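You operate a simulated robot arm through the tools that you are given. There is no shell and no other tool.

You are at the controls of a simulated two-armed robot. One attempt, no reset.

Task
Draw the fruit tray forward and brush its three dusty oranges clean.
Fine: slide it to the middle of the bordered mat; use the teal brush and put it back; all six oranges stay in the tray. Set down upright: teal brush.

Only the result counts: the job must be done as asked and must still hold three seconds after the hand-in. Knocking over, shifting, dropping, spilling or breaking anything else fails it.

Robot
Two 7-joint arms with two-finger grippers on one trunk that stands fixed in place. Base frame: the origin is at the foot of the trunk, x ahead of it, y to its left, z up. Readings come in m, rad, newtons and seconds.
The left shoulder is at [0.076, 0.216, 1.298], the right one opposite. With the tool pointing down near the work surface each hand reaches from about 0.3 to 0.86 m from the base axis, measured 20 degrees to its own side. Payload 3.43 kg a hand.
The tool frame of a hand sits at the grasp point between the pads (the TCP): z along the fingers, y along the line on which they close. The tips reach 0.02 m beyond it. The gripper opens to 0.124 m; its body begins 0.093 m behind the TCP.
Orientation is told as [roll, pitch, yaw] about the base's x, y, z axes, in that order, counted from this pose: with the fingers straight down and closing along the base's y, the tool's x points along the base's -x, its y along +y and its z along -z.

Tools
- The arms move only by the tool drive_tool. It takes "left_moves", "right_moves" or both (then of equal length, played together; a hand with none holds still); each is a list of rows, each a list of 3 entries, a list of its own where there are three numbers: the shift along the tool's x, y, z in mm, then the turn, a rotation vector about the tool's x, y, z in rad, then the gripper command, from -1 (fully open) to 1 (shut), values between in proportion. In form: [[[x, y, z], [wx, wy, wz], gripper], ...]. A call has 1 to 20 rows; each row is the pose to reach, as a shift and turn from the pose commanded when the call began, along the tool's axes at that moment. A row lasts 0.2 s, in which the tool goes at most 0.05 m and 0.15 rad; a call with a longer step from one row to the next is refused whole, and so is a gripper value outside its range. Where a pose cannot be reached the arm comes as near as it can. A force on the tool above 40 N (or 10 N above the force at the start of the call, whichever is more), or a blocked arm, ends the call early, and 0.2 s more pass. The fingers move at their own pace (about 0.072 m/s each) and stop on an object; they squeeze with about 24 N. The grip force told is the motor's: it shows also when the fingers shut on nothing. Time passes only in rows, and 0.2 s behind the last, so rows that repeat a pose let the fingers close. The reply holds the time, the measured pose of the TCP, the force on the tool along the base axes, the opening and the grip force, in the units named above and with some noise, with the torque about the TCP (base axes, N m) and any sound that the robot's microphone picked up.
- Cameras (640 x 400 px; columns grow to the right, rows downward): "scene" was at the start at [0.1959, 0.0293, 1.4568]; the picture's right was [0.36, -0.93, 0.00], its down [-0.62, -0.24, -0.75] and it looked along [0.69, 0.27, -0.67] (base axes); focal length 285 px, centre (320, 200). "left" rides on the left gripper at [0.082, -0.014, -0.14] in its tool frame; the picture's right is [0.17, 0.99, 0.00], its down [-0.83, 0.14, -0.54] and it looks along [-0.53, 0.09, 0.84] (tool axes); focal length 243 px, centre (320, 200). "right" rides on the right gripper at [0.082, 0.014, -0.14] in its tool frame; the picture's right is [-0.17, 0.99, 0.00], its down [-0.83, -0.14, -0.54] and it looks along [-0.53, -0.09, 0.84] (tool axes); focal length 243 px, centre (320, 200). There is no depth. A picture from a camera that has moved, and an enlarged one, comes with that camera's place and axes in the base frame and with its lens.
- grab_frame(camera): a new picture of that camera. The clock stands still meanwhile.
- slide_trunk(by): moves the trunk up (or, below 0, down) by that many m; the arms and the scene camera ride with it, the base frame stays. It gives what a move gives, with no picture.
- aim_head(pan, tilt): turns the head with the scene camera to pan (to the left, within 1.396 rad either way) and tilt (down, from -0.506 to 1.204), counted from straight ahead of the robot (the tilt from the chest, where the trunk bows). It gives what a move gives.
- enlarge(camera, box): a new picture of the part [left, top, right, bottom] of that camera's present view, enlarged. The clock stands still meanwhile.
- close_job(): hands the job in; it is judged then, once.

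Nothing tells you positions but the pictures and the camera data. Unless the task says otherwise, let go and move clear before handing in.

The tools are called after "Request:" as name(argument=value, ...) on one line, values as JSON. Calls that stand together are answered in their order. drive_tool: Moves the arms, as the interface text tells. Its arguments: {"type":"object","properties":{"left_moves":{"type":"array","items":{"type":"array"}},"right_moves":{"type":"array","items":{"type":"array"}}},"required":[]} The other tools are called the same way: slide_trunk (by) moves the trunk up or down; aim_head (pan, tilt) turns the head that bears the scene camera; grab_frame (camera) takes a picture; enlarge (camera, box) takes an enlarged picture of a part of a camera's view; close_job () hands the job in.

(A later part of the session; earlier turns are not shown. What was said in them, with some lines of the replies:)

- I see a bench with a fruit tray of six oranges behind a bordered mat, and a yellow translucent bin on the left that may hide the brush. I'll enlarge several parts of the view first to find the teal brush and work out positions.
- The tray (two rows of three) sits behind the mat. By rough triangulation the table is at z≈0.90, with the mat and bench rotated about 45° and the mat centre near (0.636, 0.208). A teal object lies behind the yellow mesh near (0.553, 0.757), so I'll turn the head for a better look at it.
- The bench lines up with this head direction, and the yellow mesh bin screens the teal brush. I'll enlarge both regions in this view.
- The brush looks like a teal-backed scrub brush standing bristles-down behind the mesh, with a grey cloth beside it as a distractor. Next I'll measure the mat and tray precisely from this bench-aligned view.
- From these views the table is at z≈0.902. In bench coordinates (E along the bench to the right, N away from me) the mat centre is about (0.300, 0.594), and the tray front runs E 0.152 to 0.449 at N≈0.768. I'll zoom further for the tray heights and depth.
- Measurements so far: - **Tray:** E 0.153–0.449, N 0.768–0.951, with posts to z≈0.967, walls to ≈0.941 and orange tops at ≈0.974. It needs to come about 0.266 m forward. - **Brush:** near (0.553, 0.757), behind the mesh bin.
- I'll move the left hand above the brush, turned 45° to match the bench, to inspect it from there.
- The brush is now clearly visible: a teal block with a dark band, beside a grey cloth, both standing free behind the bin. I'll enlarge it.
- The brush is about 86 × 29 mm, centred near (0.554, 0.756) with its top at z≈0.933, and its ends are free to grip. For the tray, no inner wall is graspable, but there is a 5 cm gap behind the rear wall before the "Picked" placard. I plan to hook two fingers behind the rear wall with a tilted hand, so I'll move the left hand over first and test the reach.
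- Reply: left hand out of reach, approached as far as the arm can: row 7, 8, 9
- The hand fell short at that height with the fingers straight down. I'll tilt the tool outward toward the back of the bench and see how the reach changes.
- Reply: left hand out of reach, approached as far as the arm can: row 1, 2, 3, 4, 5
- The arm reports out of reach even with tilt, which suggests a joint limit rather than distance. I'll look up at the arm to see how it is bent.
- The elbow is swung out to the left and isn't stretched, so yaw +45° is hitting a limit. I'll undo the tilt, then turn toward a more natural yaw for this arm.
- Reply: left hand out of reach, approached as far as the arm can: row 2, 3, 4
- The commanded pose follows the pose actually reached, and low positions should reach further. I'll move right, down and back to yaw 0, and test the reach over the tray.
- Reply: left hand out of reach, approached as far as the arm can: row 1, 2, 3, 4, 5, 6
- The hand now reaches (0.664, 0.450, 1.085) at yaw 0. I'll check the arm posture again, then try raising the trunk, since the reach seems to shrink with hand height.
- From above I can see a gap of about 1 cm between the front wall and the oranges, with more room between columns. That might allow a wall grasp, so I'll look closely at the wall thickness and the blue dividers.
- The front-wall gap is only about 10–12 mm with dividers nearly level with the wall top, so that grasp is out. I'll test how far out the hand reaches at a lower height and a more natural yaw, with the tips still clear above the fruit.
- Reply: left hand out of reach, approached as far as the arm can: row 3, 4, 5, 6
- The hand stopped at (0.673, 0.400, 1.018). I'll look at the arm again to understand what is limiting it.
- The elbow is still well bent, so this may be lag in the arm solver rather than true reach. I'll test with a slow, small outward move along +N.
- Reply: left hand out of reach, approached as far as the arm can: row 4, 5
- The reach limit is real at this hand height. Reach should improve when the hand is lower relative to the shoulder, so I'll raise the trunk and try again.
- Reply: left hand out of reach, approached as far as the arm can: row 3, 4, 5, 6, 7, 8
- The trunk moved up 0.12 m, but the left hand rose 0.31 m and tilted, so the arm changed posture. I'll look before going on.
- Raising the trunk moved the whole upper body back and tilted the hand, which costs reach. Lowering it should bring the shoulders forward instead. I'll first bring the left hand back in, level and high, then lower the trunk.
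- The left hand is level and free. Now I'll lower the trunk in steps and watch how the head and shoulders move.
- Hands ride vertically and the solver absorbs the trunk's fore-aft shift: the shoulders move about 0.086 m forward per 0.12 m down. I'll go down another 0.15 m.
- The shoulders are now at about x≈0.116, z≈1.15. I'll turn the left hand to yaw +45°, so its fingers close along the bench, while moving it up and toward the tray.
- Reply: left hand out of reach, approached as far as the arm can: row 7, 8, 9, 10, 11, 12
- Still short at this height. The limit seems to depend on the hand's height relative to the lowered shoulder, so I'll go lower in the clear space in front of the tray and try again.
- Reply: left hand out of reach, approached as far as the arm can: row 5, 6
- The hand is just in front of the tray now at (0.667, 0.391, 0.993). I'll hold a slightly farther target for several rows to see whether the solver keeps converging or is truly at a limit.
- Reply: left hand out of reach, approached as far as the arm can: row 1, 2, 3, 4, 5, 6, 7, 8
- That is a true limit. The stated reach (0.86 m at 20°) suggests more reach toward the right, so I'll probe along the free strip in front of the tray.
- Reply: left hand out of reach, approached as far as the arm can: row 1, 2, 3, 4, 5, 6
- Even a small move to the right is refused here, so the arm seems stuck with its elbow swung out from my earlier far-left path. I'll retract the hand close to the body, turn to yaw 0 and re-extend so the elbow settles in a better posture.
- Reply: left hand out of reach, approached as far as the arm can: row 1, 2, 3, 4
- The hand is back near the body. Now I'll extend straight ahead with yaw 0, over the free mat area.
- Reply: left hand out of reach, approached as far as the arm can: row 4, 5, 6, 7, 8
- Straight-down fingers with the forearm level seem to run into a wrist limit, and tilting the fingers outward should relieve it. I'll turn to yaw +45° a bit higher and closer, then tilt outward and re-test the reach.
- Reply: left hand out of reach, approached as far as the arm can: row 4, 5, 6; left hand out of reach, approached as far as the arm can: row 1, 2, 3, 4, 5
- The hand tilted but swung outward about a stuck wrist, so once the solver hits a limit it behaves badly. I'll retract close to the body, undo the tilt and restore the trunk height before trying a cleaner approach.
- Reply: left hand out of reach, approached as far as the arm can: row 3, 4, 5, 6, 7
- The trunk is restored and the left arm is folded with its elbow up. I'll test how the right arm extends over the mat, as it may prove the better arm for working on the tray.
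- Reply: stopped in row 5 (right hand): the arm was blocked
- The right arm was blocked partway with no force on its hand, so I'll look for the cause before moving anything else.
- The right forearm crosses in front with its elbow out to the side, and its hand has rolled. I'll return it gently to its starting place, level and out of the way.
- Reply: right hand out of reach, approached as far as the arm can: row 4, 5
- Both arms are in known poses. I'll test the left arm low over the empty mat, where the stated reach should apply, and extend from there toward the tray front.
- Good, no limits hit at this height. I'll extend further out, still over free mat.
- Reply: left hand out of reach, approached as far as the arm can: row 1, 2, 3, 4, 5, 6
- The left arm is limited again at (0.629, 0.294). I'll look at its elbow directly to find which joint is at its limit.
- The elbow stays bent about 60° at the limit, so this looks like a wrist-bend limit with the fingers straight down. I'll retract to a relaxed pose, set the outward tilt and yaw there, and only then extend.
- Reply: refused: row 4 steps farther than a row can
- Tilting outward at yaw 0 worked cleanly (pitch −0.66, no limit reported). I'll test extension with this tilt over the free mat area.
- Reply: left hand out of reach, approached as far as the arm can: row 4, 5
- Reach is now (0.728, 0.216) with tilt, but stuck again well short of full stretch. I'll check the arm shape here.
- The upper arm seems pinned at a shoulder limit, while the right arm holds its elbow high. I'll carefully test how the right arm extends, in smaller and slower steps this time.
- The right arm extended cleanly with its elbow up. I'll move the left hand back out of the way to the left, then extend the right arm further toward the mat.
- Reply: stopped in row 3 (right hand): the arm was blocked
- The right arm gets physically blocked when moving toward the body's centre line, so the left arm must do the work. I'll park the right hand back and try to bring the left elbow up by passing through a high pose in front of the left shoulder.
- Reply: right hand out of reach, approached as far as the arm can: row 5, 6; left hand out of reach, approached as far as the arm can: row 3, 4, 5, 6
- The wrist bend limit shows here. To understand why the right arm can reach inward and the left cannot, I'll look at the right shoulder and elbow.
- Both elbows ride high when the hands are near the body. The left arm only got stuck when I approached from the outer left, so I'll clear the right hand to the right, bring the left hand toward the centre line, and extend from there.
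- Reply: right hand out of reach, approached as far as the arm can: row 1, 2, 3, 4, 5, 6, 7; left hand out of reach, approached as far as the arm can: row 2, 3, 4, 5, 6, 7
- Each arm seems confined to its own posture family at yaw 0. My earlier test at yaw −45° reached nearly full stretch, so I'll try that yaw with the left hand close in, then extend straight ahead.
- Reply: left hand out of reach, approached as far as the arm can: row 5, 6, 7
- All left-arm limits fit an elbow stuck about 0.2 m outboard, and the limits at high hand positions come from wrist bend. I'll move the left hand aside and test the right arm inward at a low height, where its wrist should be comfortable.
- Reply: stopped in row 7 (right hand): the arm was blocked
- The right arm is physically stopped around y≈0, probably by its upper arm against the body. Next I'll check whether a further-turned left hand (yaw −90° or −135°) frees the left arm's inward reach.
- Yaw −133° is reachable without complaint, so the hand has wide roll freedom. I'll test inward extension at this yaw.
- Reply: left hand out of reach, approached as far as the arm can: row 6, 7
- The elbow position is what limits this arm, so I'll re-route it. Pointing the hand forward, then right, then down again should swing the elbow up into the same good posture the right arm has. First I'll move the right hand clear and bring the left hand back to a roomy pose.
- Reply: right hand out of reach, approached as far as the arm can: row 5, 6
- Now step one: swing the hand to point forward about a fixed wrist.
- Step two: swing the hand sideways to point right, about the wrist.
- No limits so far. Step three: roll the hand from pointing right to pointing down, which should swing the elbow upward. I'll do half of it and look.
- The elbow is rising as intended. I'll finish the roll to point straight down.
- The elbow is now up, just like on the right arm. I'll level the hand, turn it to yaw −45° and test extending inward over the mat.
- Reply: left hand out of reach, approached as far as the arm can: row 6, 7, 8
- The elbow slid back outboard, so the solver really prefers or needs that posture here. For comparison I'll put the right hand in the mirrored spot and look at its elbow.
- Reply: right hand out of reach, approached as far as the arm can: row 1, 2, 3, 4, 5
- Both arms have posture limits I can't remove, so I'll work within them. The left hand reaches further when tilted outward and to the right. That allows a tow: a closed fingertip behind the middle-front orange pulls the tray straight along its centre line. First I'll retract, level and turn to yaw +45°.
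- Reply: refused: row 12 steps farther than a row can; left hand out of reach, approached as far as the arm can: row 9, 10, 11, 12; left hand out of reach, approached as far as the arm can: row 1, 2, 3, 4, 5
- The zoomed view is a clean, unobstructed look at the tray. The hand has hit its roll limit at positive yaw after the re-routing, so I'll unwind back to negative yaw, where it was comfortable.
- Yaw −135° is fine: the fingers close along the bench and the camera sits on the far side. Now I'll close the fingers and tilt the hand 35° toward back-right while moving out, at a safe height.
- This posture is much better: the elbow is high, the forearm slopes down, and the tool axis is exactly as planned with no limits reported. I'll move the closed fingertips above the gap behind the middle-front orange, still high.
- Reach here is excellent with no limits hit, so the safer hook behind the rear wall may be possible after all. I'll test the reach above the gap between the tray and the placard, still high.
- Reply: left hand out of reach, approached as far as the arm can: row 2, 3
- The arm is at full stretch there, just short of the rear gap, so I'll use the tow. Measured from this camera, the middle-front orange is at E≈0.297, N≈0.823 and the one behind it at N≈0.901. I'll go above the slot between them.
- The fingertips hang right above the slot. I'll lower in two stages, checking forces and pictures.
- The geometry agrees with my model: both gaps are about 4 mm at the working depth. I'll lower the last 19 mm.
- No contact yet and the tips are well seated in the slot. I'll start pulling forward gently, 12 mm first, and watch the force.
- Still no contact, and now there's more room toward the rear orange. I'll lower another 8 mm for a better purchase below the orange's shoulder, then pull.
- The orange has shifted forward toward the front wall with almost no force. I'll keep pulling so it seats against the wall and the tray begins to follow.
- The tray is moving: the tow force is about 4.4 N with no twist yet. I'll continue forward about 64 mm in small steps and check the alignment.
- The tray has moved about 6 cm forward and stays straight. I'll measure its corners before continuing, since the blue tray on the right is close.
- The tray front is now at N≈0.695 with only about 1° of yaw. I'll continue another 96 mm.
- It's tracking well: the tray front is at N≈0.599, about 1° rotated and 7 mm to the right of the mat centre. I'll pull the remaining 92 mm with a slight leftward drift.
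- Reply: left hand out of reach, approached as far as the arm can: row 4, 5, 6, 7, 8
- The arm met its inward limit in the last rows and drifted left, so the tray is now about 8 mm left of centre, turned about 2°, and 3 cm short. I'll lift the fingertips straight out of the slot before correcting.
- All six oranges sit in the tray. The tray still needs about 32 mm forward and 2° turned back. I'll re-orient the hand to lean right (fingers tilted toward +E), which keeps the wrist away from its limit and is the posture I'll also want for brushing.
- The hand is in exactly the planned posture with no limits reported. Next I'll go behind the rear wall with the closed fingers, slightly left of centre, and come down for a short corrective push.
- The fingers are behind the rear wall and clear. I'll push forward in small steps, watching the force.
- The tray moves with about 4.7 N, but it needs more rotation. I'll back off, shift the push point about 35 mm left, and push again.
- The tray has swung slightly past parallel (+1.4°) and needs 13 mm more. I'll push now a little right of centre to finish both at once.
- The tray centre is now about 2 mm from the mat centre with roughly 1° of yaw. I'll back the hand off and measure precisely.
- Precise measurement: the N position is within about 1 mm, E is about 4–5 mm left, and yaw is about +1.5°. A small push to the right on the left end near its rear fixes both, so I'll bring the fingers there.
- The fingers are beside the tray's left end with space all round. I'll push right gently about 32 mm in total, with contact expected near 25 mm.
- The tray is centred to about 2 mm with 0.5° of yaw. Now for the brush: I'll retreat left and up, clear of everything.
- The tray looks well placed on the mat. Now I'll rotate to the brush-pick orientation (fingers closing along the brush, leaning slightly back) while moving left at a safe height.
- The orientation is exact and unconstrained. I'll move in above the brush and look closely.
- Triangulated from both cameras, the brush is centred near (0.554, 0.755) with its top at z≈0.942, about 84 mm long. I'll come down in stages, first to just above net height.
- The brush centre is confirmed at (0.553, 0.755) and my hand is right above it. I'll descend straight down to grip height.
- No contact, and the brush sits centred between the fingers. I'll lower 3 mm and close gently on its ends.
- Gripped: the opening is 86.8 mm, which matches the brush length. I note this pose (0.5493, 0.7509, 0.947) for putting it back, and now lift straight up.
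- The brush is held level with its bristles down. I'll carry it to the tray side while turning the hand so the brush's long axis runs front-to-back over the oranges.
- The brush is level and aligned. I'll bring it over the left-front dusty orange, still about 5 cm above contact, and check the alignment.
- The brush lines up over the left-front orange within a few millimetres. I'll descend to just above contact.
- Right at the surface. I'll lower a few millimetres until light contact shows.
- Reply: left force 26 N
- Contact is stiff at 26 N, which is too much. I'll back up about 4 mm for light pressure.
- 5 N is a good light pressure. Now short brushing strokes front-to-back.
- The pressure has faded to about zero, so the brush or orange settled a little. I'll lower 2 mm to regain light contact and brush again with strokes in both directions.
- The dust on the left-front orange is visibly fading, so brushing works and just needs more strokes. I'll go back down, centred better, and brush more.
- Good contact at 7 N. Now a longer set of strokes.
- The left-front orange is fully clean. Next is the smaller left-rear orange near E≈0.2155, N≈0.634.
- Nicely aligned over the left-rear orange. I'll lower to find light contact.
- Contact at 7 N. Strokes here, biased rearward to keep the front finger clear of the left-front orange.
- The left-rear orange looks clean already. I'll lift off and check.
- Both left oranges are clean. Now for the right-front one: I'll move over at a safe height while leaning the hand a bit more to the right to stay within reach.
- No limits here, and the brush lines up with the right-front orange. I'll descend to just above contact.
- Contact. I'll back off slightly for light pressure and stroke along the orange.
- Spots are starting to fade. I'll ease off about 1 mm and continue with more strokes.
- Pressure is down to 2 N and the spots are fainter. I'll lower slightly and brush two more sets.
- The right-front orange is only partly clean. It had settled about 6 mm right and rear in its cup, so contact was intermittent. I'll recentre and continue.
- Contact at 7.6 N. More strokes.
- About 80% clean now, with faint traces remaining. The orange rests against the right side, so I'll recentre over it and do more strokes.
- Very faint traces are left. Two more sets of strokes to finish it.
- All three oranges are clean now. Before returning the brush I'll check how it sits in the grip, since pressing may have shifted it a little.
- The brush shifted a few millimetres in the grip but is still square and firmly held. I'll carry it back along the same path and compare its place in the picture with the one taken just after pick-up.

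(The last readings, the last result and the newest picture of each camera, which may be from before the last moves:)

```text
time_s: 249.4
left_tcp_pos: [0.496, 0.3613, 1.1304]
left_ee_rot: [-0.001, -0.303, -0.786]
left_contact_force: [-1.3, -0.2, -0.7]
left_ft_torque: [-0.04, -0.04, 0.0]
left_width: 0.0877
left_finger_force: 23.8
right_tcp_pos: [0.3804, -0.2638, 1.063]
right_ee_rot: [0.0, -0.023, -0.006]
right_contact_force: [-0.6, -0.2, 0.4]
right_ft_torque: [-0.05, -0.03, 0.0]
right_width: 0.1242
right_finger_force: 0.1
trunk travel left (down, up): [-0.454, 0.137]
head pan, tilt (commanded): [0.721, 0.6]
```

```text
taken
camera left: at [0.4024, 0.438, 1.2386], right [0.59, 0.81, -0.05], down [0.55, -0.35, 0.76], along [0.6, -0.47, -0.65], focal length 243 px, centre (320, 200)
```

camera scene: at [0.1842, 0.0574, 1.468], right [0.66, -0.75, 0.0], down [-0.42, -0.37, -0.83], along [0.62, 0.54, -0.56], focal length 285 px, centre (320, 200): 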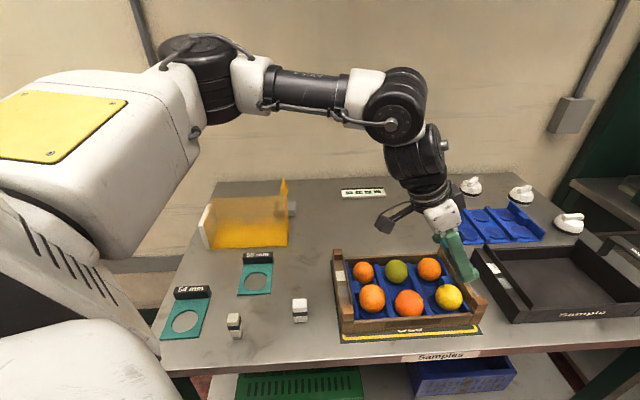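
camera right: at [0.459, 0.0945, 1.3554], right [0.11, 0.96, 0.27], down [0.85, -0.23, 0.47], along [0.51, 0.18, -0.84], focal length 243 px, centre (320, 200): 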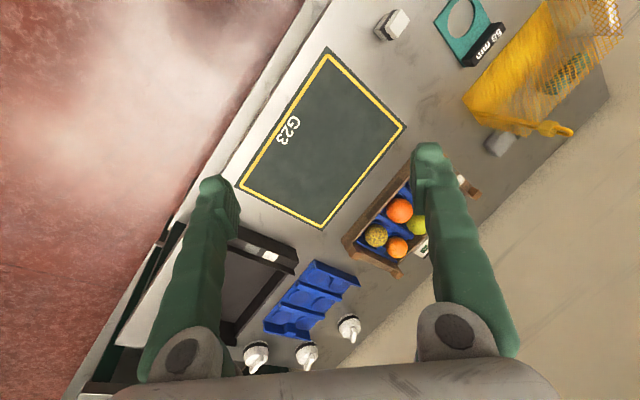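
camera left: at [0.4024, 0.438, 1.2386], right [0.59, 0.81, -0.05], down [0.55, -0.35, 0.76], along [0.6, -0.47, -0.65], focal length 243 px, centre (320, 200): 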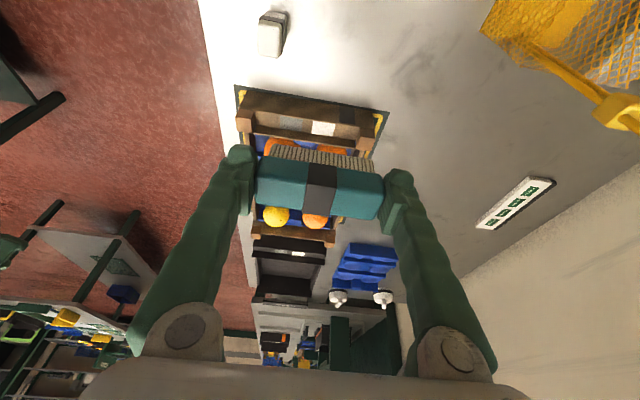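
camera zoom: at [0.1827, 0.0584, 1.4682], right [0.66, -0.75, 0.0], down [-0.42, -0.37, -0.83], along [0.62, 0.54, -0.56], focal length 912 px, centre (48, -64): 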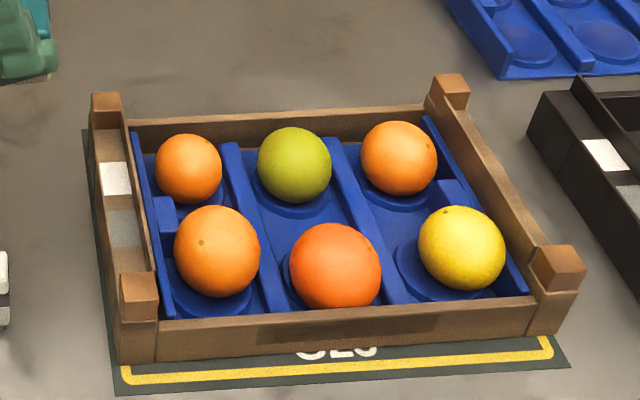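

All six oranges are clean and in the tray. Carrying the brush back over its original place now.

Request:
drive_tool(left_moves=[[[33, 18, -23], [-0.04, 0, -0.13], 1], [[65, 36, -46], [-0.08, 0, -0.26], 1], [[98, 54, -69], [-0.121, 0, -0.39], 1], [[130, 72.6, -92], [-0.161, 0, -0.52], 1], [[147, 107, -97], [-0.201, 0, -0.65], 1], [[163, 141, -102], [-0.241, 0, -0.781], 1], [[179, 175, -107], [-0.282, 0, -0.911], 1], [[195, 209, -112], [-0.322, 0, -1.041], 1], [[211, 242, -117], [-0.362, 0, -1.171], 1], [[219, 277, -93], [-0.402, 0, -1.301], 1], [[227, 313, -68], [-0.443, 0, -1.431], 1]])

Request:
grab_frame(camera="left")

Request:
enlarge(camera="left", box=[230, 120, 410, 230])

```text
time_s: 251.8
left_tcp_pos: [0.5523, 0.7485, 1.1257]
left_ee_rot: [0.0, -0.299, 0.714]
left_contact_force: [0.4, -0.6, -0.7]
left_ft_torque: [-0.01, 0.06, 0.03]
left_width: 0.0875
left_finger_force: 24.5
right_tcp_pos: [0.3835, -0.2628, 1.063]
right_ee_rot: [-0.001, -0.02, -0.006]
right_contact_force: [0.9, 0.0, -0.2]
right_ft_torque: [-0.03, -0.02, 0.02]
right_width: 0.124
right_finger_force: 0.1
trunk travel left (down, up): [-0.454, 0.137]
head pan, tilt (commanded): [0.721, 0.6]
```

```text
taken
camera left: at [0.4716, 0.6619, 1.2353], right [-0.76, 0.64, -0.05], down [0.39, 0.52, 0.76], along [0.51, 0.56, -0.65], focal length 243 px, centre (320, 200)
```

left: 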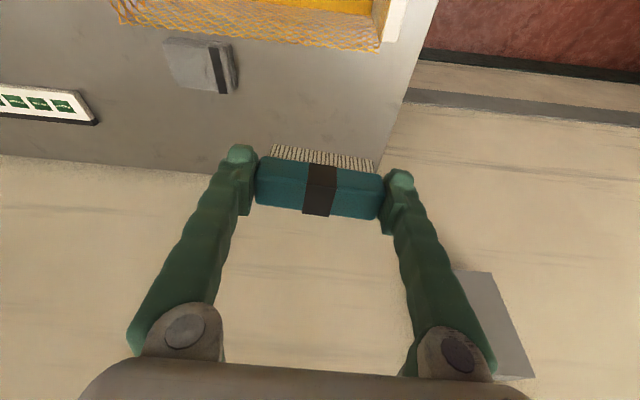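

```text
3.56 times, centred on (320, 175) of left
camera zoom: at [0.4716, 0.6619, 1.2353], right [-0.76, 0.64, -0.05], down [0.39, 0.52, 0.76], along [0.51, 0.56, -0.65], focal length 863 px, centre (320, 289)
```

zoom: 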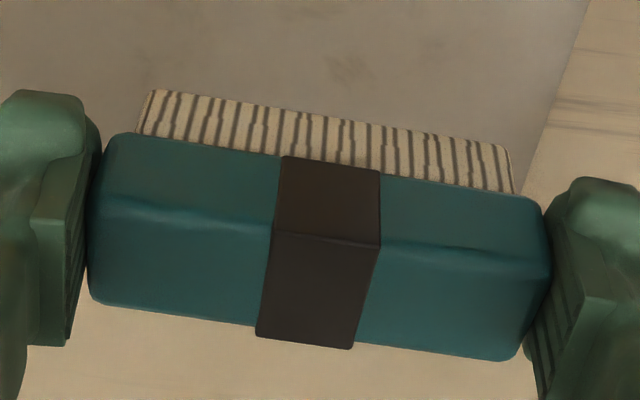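

Comparing the pictures, the brush is unrotated but sits about 6 mm further back and 6 mm higher in the grip. I'll offset for that and descend over its original spot.

Request:
drive_tool(left_moves=[[[11.5, 1.3, 29.8], [0, 0, 0], 1], [[23, 2.5, 59.6], [0, 0, 0], 1], [[34.6, 3.8, 89.4], [0, 0, 0], 1], [[34.6, 3.8, 89.4], [0, 0, 0], 1]])

Request:
enlarge(camera="left", box=[200, 40, 440, 240])

Request:
aim_head(pan=1.0, tilt=0.62)

Request:
enlarge(camera="scene", box=[240, 120, 380, 220])

```text
time_s: 252.8
left_tcp_pos: [0.544, 0.7481, 1.0329]
left_ee_rot: [-0.001, -0.299, 0.713]
left_contact_force: [0.3, 0.2, -0.4]
left_ft_torque: [0.03, 0.02, 0.0]
left_width: 0.0875
left_finger_force: 23.9
right_tcp_pos: [0.3824, -0.2638, 1.0624]
right_ee_rot: [-0.002, -0.02, -0.004]
right_contact_force: [0.7, -0.1, -0.4]
right_ft_torque: [0.0, -0.01, -0.04]
right_width: 0.1239
right_finger_force: 0.0
trunk travel left (down, up): [-0.454, 0.137]
head pan, tilt (commanded): [0.721, 0.6]
```

```text
2.00 times, centred on (320, 140) of left
camera zoom: at [0.4623, 0.6601, 1.1417], right [-0.76, 0.64, -0.05], down [0.39, 0.52, 0.76], along [0.51, 0.56, -0.65], focal length 485 px, centre (320, 320)
```

zoom: 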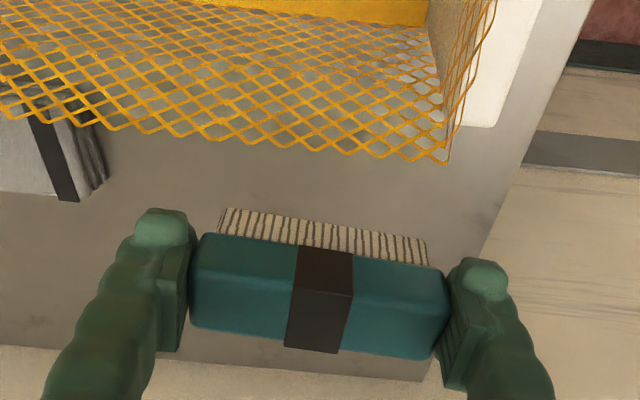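

```text
time_s: 253.6
left_tcp_pos: [0.5431, 0.7476, 1.0325]
left_ee_rot: [0.0, -0.298, 0.711]
left_contact_force: [-0.6, 0.0, -0.6]
left_ft_torque: [0.0, 0.02, -0.01]
left_width: 0.0875
left_finger_force: 24.0
right_tcp_pos: [0.3822, -0.2643, 1.0624]
right_ee_rot: [-0.003, -0.022, -0.006]
right_contact_force: [0.1, -0.3, 0.8]
right_ft_torque: [0.0, -0.04, -0.01]
right_width: 0.1242
right_finger_force: 0.0
trunk travel left (down, up): [-0.454, 0.137]
head pan, tilt (commanded): [1.0, 0.62]
```

```text
4.00 times, centred on (310, 170) of scene
camera zoom: at [0.1653, 0.073, 1.4663], right [0.84, -0.54, 0.0], down [-0.31, -0.49, -0.81], along [0.44, 0.68, -0.58], focal length 1140 px, centre (360, 320)
```

zoom: 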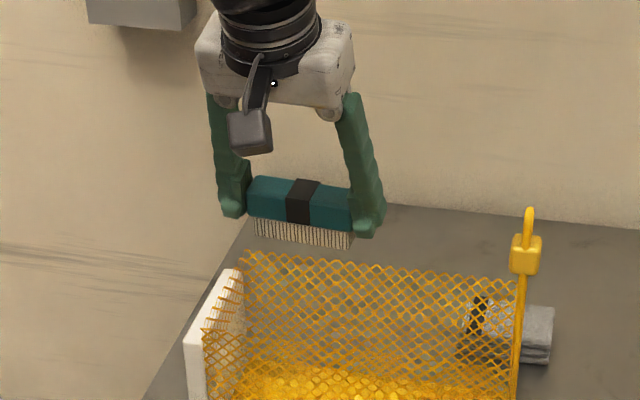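

Good. I'll descend to about 5 mm above expected contact.

Request:
drive_tool(left_moves=[[[6.3, -0.4, 20.7], [0, 0, 0], 1], [[12.6, -0.8, 41.5], [0, 0, 0], 1], [[18.9, -1.2, 62.2], [0, 0, 0], 1], [[25.2, -1.5, 82.9], [0, 0, 0], 1], [[25.2, -1.5, 82.9], [0, 0, 0], 1]])

Request:
enlarge(camera="scene", box=[275, 165, 345, 215])

```text
time_s: 254.8
left_tcp_pos: [0.5443, 0.7463, 0.9428]
left_ee_rot: [-0.001, -0.301, 0.711]
left_contact_force: [-0.3, -0.3, -0.8]
left_ft_torque: [-0.01, -0.01, 0.02]
left_width: 0.0875
left_finger_force: 24.2
right_tcp_pos: [0.3819, -0.2648, 1.0623]
right_ee_rot: [-0.003, -0.021, -0.006]
right_contact_force: [-0.5, 0.6, -0.2]
right_ft_torque: [0.02, 0.03, -0.02]
right_width: 0.1239
right_finger_force: 0.0
trunk travel left (down, up): [-0.454, 0.137]
head pan, tilt (commanded): [1.0, 0.62]
```

```text
8.00 times, centred on (310, 190) of scene
camera zoom: at [0.1649, 0.0727, 1.4664], right [0.84, -0.54, 0.0], down [-0.31, -0.49, -0.81], along [0.44, 0.69, -0.58], focal length 2280 px, centre (400, 280)
```

zoom: 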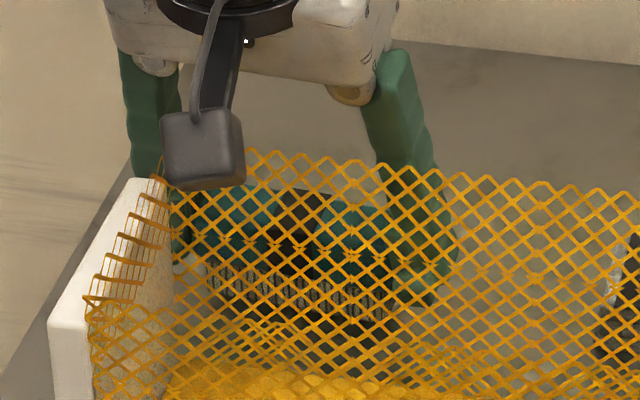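

Request:
drive_tool(left_moves=[[[0.6, 0, 1.9], [0, 0, 0], 1], [[0.6, 0, 1.9], [0, 0, 0], 1]])

Request:
drive_tool(left_moves=[[[0.6, 0, 1.9], [0, 0, 0], 1], [[0.6, 0, 1.9], [0, 0, 0], 1]])

```text
time_s: 255.4
left_tcp_pos: [0.5451, 0.7452, 0.9414]
left_ee_rot: [0.0, -0.298, 0.711]
left_contact_force: [-0.6, 0.4, -0.4]
left_ft_torque: [0.0, -0.01, 0.01]
left_width: 0.0875
left_finger_force: 24.0
right_tcp_pos: [0.3817, -0.265, 1.0627]
right_ee_rot: [-0.002, -0.021, -0.006]
right_contact_force: [0.5, 0.2, 0.8]
right_ft_torque: [0.02, -0.01, 0.0]
right_width: 0.124
right_finger_force: 0.0
trunk travel left (down, up): [-0.454, 0.137]
head pan, tilt (commanded): [1.0, 0.62]
```

```text
time_s: 256.0
left_tcp_pos: [0.5448, 0.7463, 0.9407]
left_ee_rot: [-0.002, -0.3, 0.712]
left_contact_force: [0.2, 0.5, 2.6]
left_ft_torque: [-0.11, -0.08, 0.02]
left_width: 0.0873
left_finger_force: 23.3
right_tcp_pos: [0.3818, -0.264, 1.0629]
right_ee_rot: [-0.002, -0.023, -0.004]
right_contact_force: [-0.3, -0.1, 0.0]
right_ft_torque: [-0.03, 0.01, 0.02]
right_width: 0.1239
right_finger_force: 0.0
trunk travel left (down, up): [-0.454, 0.137]
head pan, tilt (commanded): [1.0, 0.62]
```

Light contact at 2.6 N, exactly at the expected height. I'll settle half a millimetre more and open the fingers slowly.

Request:
drive_tool(left_moves=[[[0.15, 0, 0.5], [0, 0, 0], 1], [[0.15, 0, 0.5], [0, 0, 0], -0.45], [[0.15, 0, 0.5], [0, 0, 0], -0.55], [[0.15, 0, 0.5], [0, 0, 0], -0.7], [[0.15, 0, 0.5], [0, 0, 0], -0.85], [[0.15, 0, 0.5], [0, 0, 0], -1], [[0.15, 0, 0.5], [0, 0, 0], -1]])

Request:
enlarge(camera="scene", box=[275, 165, 345, 215])

Request:
enlarge(camera="left", box=[200, 100, 460, 260])

```text
time_s: 257.6
left_tcp_pos: [0.5446, 0.7463, 0.94]
left_ee_rot: [0.001, -0.299, 0.711]
left_contact_force: [0.6, -0.1, -0.2]
left_ft_torque: [-0.03, 0.01, -0.02]
left_width: 0.1244
left_finger_force: 0.0
right_tcp_pos: [0.3812, -0.2643, 1.0634]
right_ee_rot: [-0.002, -0.02, -0.006]
right_contact_force: [-0.2, 0.7, 1.0]
right_ft_torque: [0.0, -0.01, 0.01]
right_width: 0.1242
right_finger_force: 0.1
trunk travel left (down, up): [-0.454, 0.137]
head pan, tilt (commanded): [1.0, 0.62]
```

```text
8.00 times, centred on (310, 190) of scene
camera zoom: at [0.1652, 0.073, 1.4663], right [0.84, -0.54, 0.0], down [-0.31, -0.49, -0.81], along [0.44, 0.69, -0.58], focal length 2280 px, centre (400, 280)
```

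zoom: 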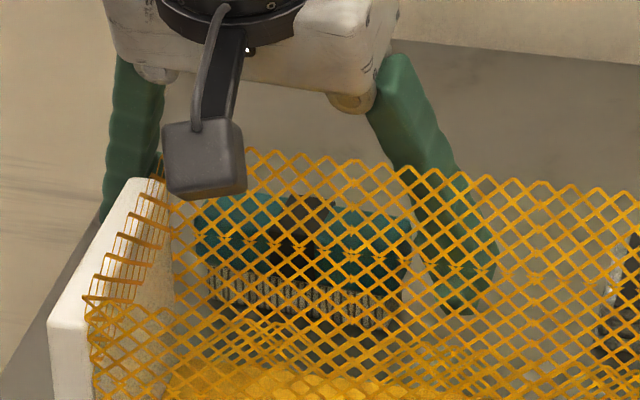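

```text
2.46 times, centred on (330, 180) of left
camera zoom: at [0.4639, 0.6585, 1.0493], right [-0.76, 0.64, -0.05], down [0.39, 0.52, 0.76], along [0.51, 0.56, -0.65], focal length 597 px, centre (295, 249)
```

zoom: 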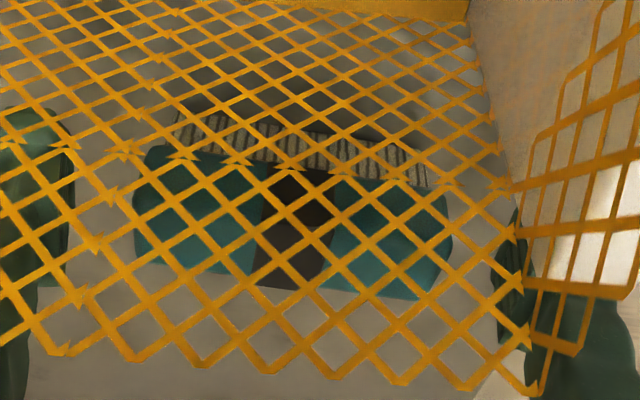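

The brush stands released in its original place. I'll raise the open hand straight up, clear of the net.

Request:
drive_tool(left_moves=[[[-4.4, 0, -14.3], [0, 0, 0], -1], [[-13.3, 0, -43], [0, 0, 0], -1], [[-25.1, 0, -81.2], [0, 0, 0], -1], [[-38.4, 0, -124], [0, 0, 0], -1], [[-51.7, 0, -167], [0, 0, 0], -1], [[-62, 0, -200], [0, 0, 0], -1]])

Request:
grab_frame(camera="left")

Request:
enlarge(camera="scene", box=[275, 165, 345, 215])

```text
time_s: 259.0
left_tcp_pos: [0.5436, 0.7476, 1.1505]
left_ee_rot: [0.0, -0.3, 0.712]
left_contact_force: [-0.1, -0.4, -0.2]
left_ft_torque: [0.01, 0.03, 0.01]
left_width: 0.1238
left_finger_force: 0.0
right_tcp_pos: [0.3807, -0.2643, 1.063]
right_ee_rot: [-0.001, -0.024, -0.006]
right_contact_force: [0.0, -0.7, 0.6]
right_ft_torque: [0.01, 0.0, 0.0]
right_width: 0.124
right_finger_force: 0.1
trunk travel left (down, up): [-0.454, 0.137]
head pan, tilt (commanded): [1.0, 0.62]
```

```text
taken
camera left: at [0.4636, 0.6602, 1.2598], right [-0.76, 0.64, -0.05], down [0.39, 0.52, 0.76], along [0.51, 0.56, -0.65], focal length 243 px, centre (320, 200)
```

left: 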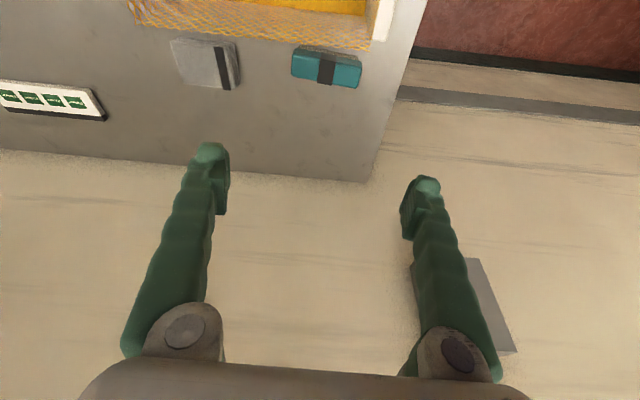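

```text
8.00 times, centred on (310, 190) of scene
camera zoom: at [0.1649, 0.0722, 1.4664], right [0.84, -0.54, 0.0], down [-0.31, -0.49, -0.81], along [0.44, 0.69, -0.58], focal length 2280 px, centre (400, 280)
```

zoom: 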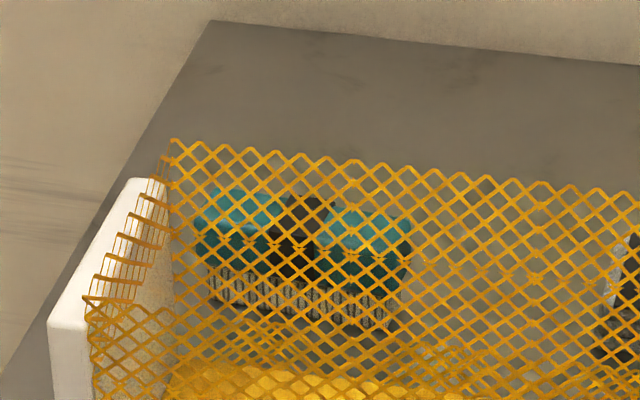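

The brush stands upright in its original spot, and its pixels match the earlier picture. I'll withdraw the hand and then verify the tray and everything else.

Request:
drive_tool(left_moves=[[[34, -14, -21], [0, 0, 0], -1], [[68, -28, -42], [0, 0, 0], -1], [[102, -42, -63], [0, 0, 0], -1], [[136, -57, -84], [0, 0, 0], -1], [[170, -71, -105], [0, 0, 0], -1]])

Request:
aim_head(pan=0.72, tilt=0.6)

Request:
grab_frame(camera="scene")

Request:
enlarge(camera="scene", box=[320, 270, 420, 350])

Request:
enlarge(camera="scene", box=[400, 270, 500, 350])

Request:
enlarge(camera="scene", box=[325, 235, 485, 335])

```text
time_s: 260.2
left_tcp_pos: [0.4424, 0.5669, 1.1982]
left_ee_rot: [0.0, -0.299, 0.71]
left_contact_force: [-0.2, -1.5, -0.3]
left_ft_torque: [0.01, -0.06, 0.0]
left_width: 0.1241
left_finger_force: 0.1
right_tcp_pos: [0.3818, -0.2648, 1.0626]
right_ee_rot: [-0.002, -0.021, -0.006]
right_contact_force: [-0.2, -0.4, -0.9]
right_ft_torque: [0.04, -0.03, 0.01]
right_width: 0.1243
right_finger_force: 0.0
trunk travel left (down, up): [-0.454, 0.137]
head pan, tilt (commanded): [1.0, 0.62]
```

```text
time_s: 261.0
left_tcp_pos: [0.4456, 0.5679, 1.1973]
left_ee_rot: [0.0, -0.297, 0.713]
left_contact_force: [-0.2, -1.0, 0.0]
left_ft_torque: [-0.01, 0.01, 0.0]
left_width: 0.1243
left_finger_force: 0.1
right_tcp_pos: [0.3822, -0.2654, 1.0622]
right_ee_rot: [-0.002, -0.022, -0.005]
right_contact_force: [-0.1, 0.3, -1.0]
right_ft_torque: [0.01, 0.01, 0.02]
right_width: 0.1241
right_finger_force: 0.0
trunk travel left (down, up): [-0.454, 0.137]
head pan, tilt (commanded): [0.721, 0.6]
```

```text
taken
camera scene: at [0.1843, 0.0579, 1.468], right [0.66, -0.75, 0.0], down [-0.42, -0.37, -0.82], along [0.62, 0.54, -0.57], focal length 285 px, centre (320, 200)
```

scene: 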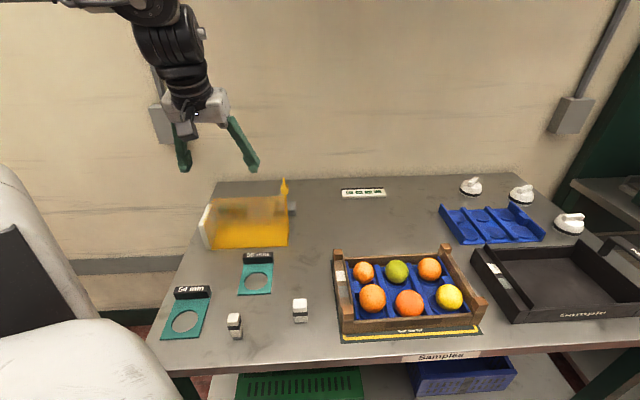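

```text
5.00 times, centred on (370, 310) of scene
camera zoom: at [0.1843, 0.0579, 1.468], right [0.66, -0.75, 0.0], down [-0.42, -0.37, -0.82], along [0.62, 0.54, -0.57], focal length 1425 px, centre (70, -350)
```

zoom: 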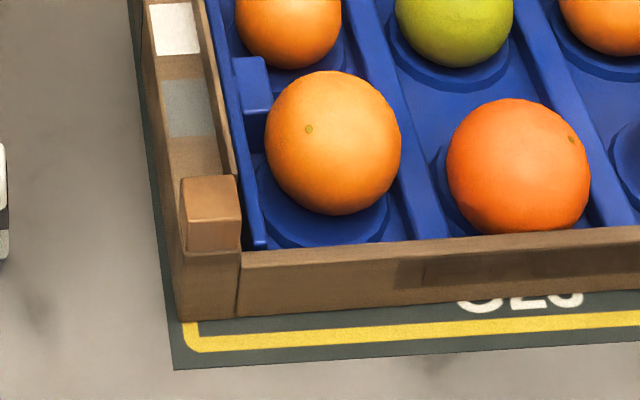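

```text
5.00 times, centred on (450, 310) of scene
camera zoom: at [0.1843, 0.0579, 1.468], right [0.66, -0.75, 0.0], down [-0.42, -0.37, -0.82], along [0.62, 0.54, -0.57], focal length 1425 px, centre (-330, -350)
```

zoom: 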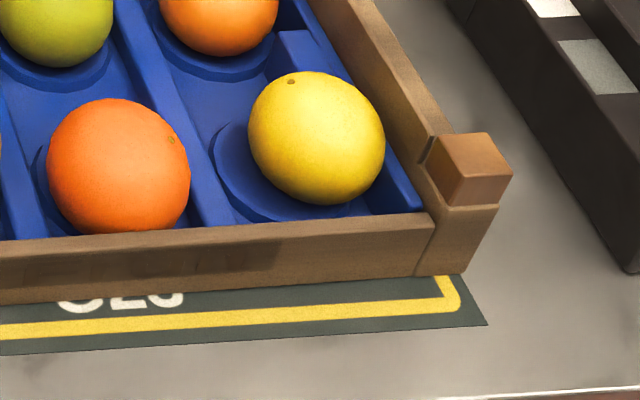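

```text
4.00 times, centred on (405, 285) of scene
camera zoom: at [0.1843, 0.0579, 1.468], right [0.66, -0.75, 0.0], down [-0.42, -0.37, -0.82], along [0.62, 0.54, -0.57], focal length 1140 px, centre (-20, -140)
```

zoom: 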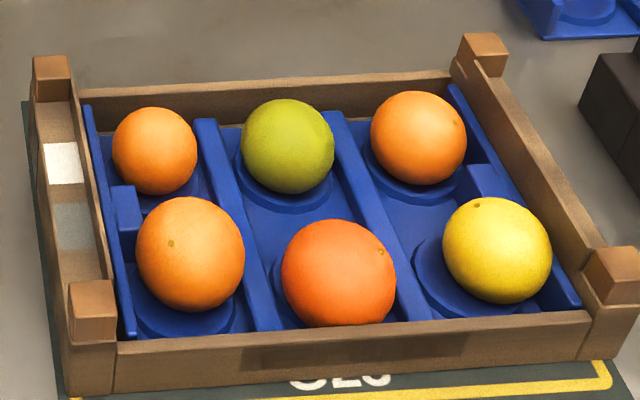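

Final measurements: the tray centre is within about 3 mm of the mat centre, yaw about 0.5°, all six oranges are in the tray, and nothing else has moved. One last close look at the oranges and the brush before handing in.

Request:
enlarge(camera="scene", box=[345, 250, 425, 320])

Request:
enlarge(camera="scene", box=[400, 245, 480, 315])

Request:
grab_frame(camera="left")

```text
5.71 times, centred on (385, 285) of scene
camera zoom: at [0.1843, 0.0579, 1.468], right [0.66, -0.75, 0.0], down [-0.42, -0.37, -0.82], along [0.62, 0.54, -0.57], focal length 1629 px, centre (-51, -286)
```

zoom: 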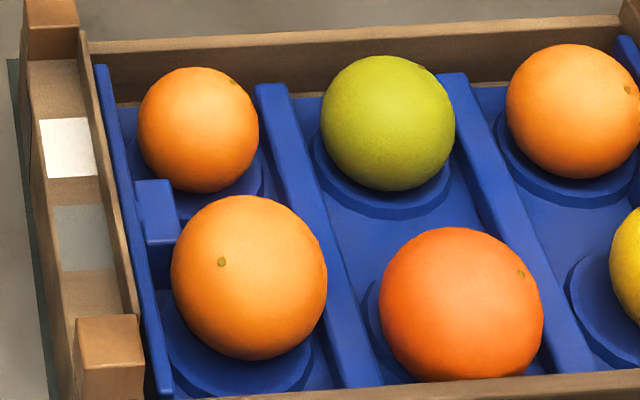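

```text
5.71 times, centred on (440, 280) of scene
camera zoom: at [0.1843, 0.0579, 1.468], right [0.66, -0.75, 0.0], down [-0.42, -0.37, -0.82], along [0.62, 0.54, -0.57], focal length 1629 px, centre (-366, -257)
```

zoom: 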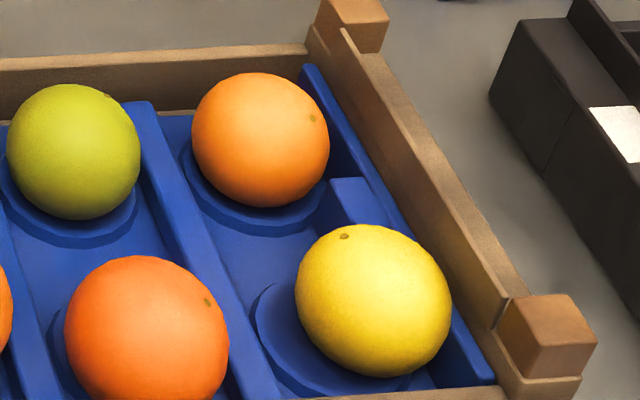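

```text
taken
camera left: at [0.3637, 0.4801, 1.3071], right [-0.76, 0.64, -0.05], down [0.39, 0.52, 0.76], along [0.51, 0.56, -0.65], focal length 243 px, centre (320, 200)
```

left: 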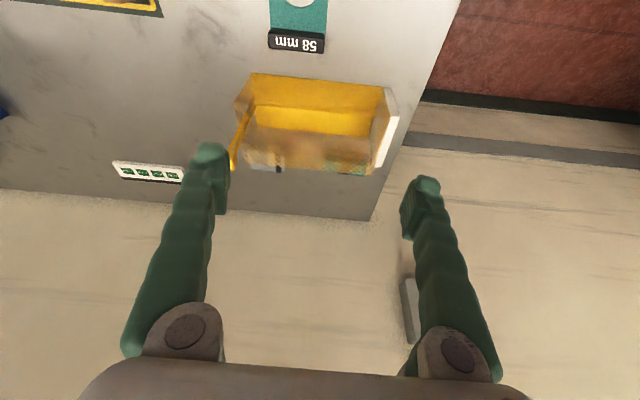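

All six oranges are in the tray and the three dusty ones are clean. The tray is centred on the mat, the teal brush is back upright in its place, and both hands are clear. Handing the job in.

Request:
close_job()

```text
The job is handed in.
```

The job is handed in: the tray sits on the bordered mat, the three dusty oranges are brushed clean, and the teal brush is back upright where it was.

- **Tray:** its centre is within about 3 mm of the mat's centre, turned by about half a degree, going by the last pictures. I drew it forward with the closed fingertips behind the middle-front orange, then squared it up with small pushes.
- **Oranges:** all six are in the tray, and no dust shows on the three I brushed. The right-front one now rests against the right side of the tray instead of in the middle of its cup.
- **Brush:** it slipped a few millimetres in the grip while brushing. I allowed for that when setting it down, and its position in the last pictures matches where it stood at the start.
- **Everything else:** nothing else appears to have moved, and both hands are clear.

I have not seen a verdict; the hand-in only confirmed that the job was received.
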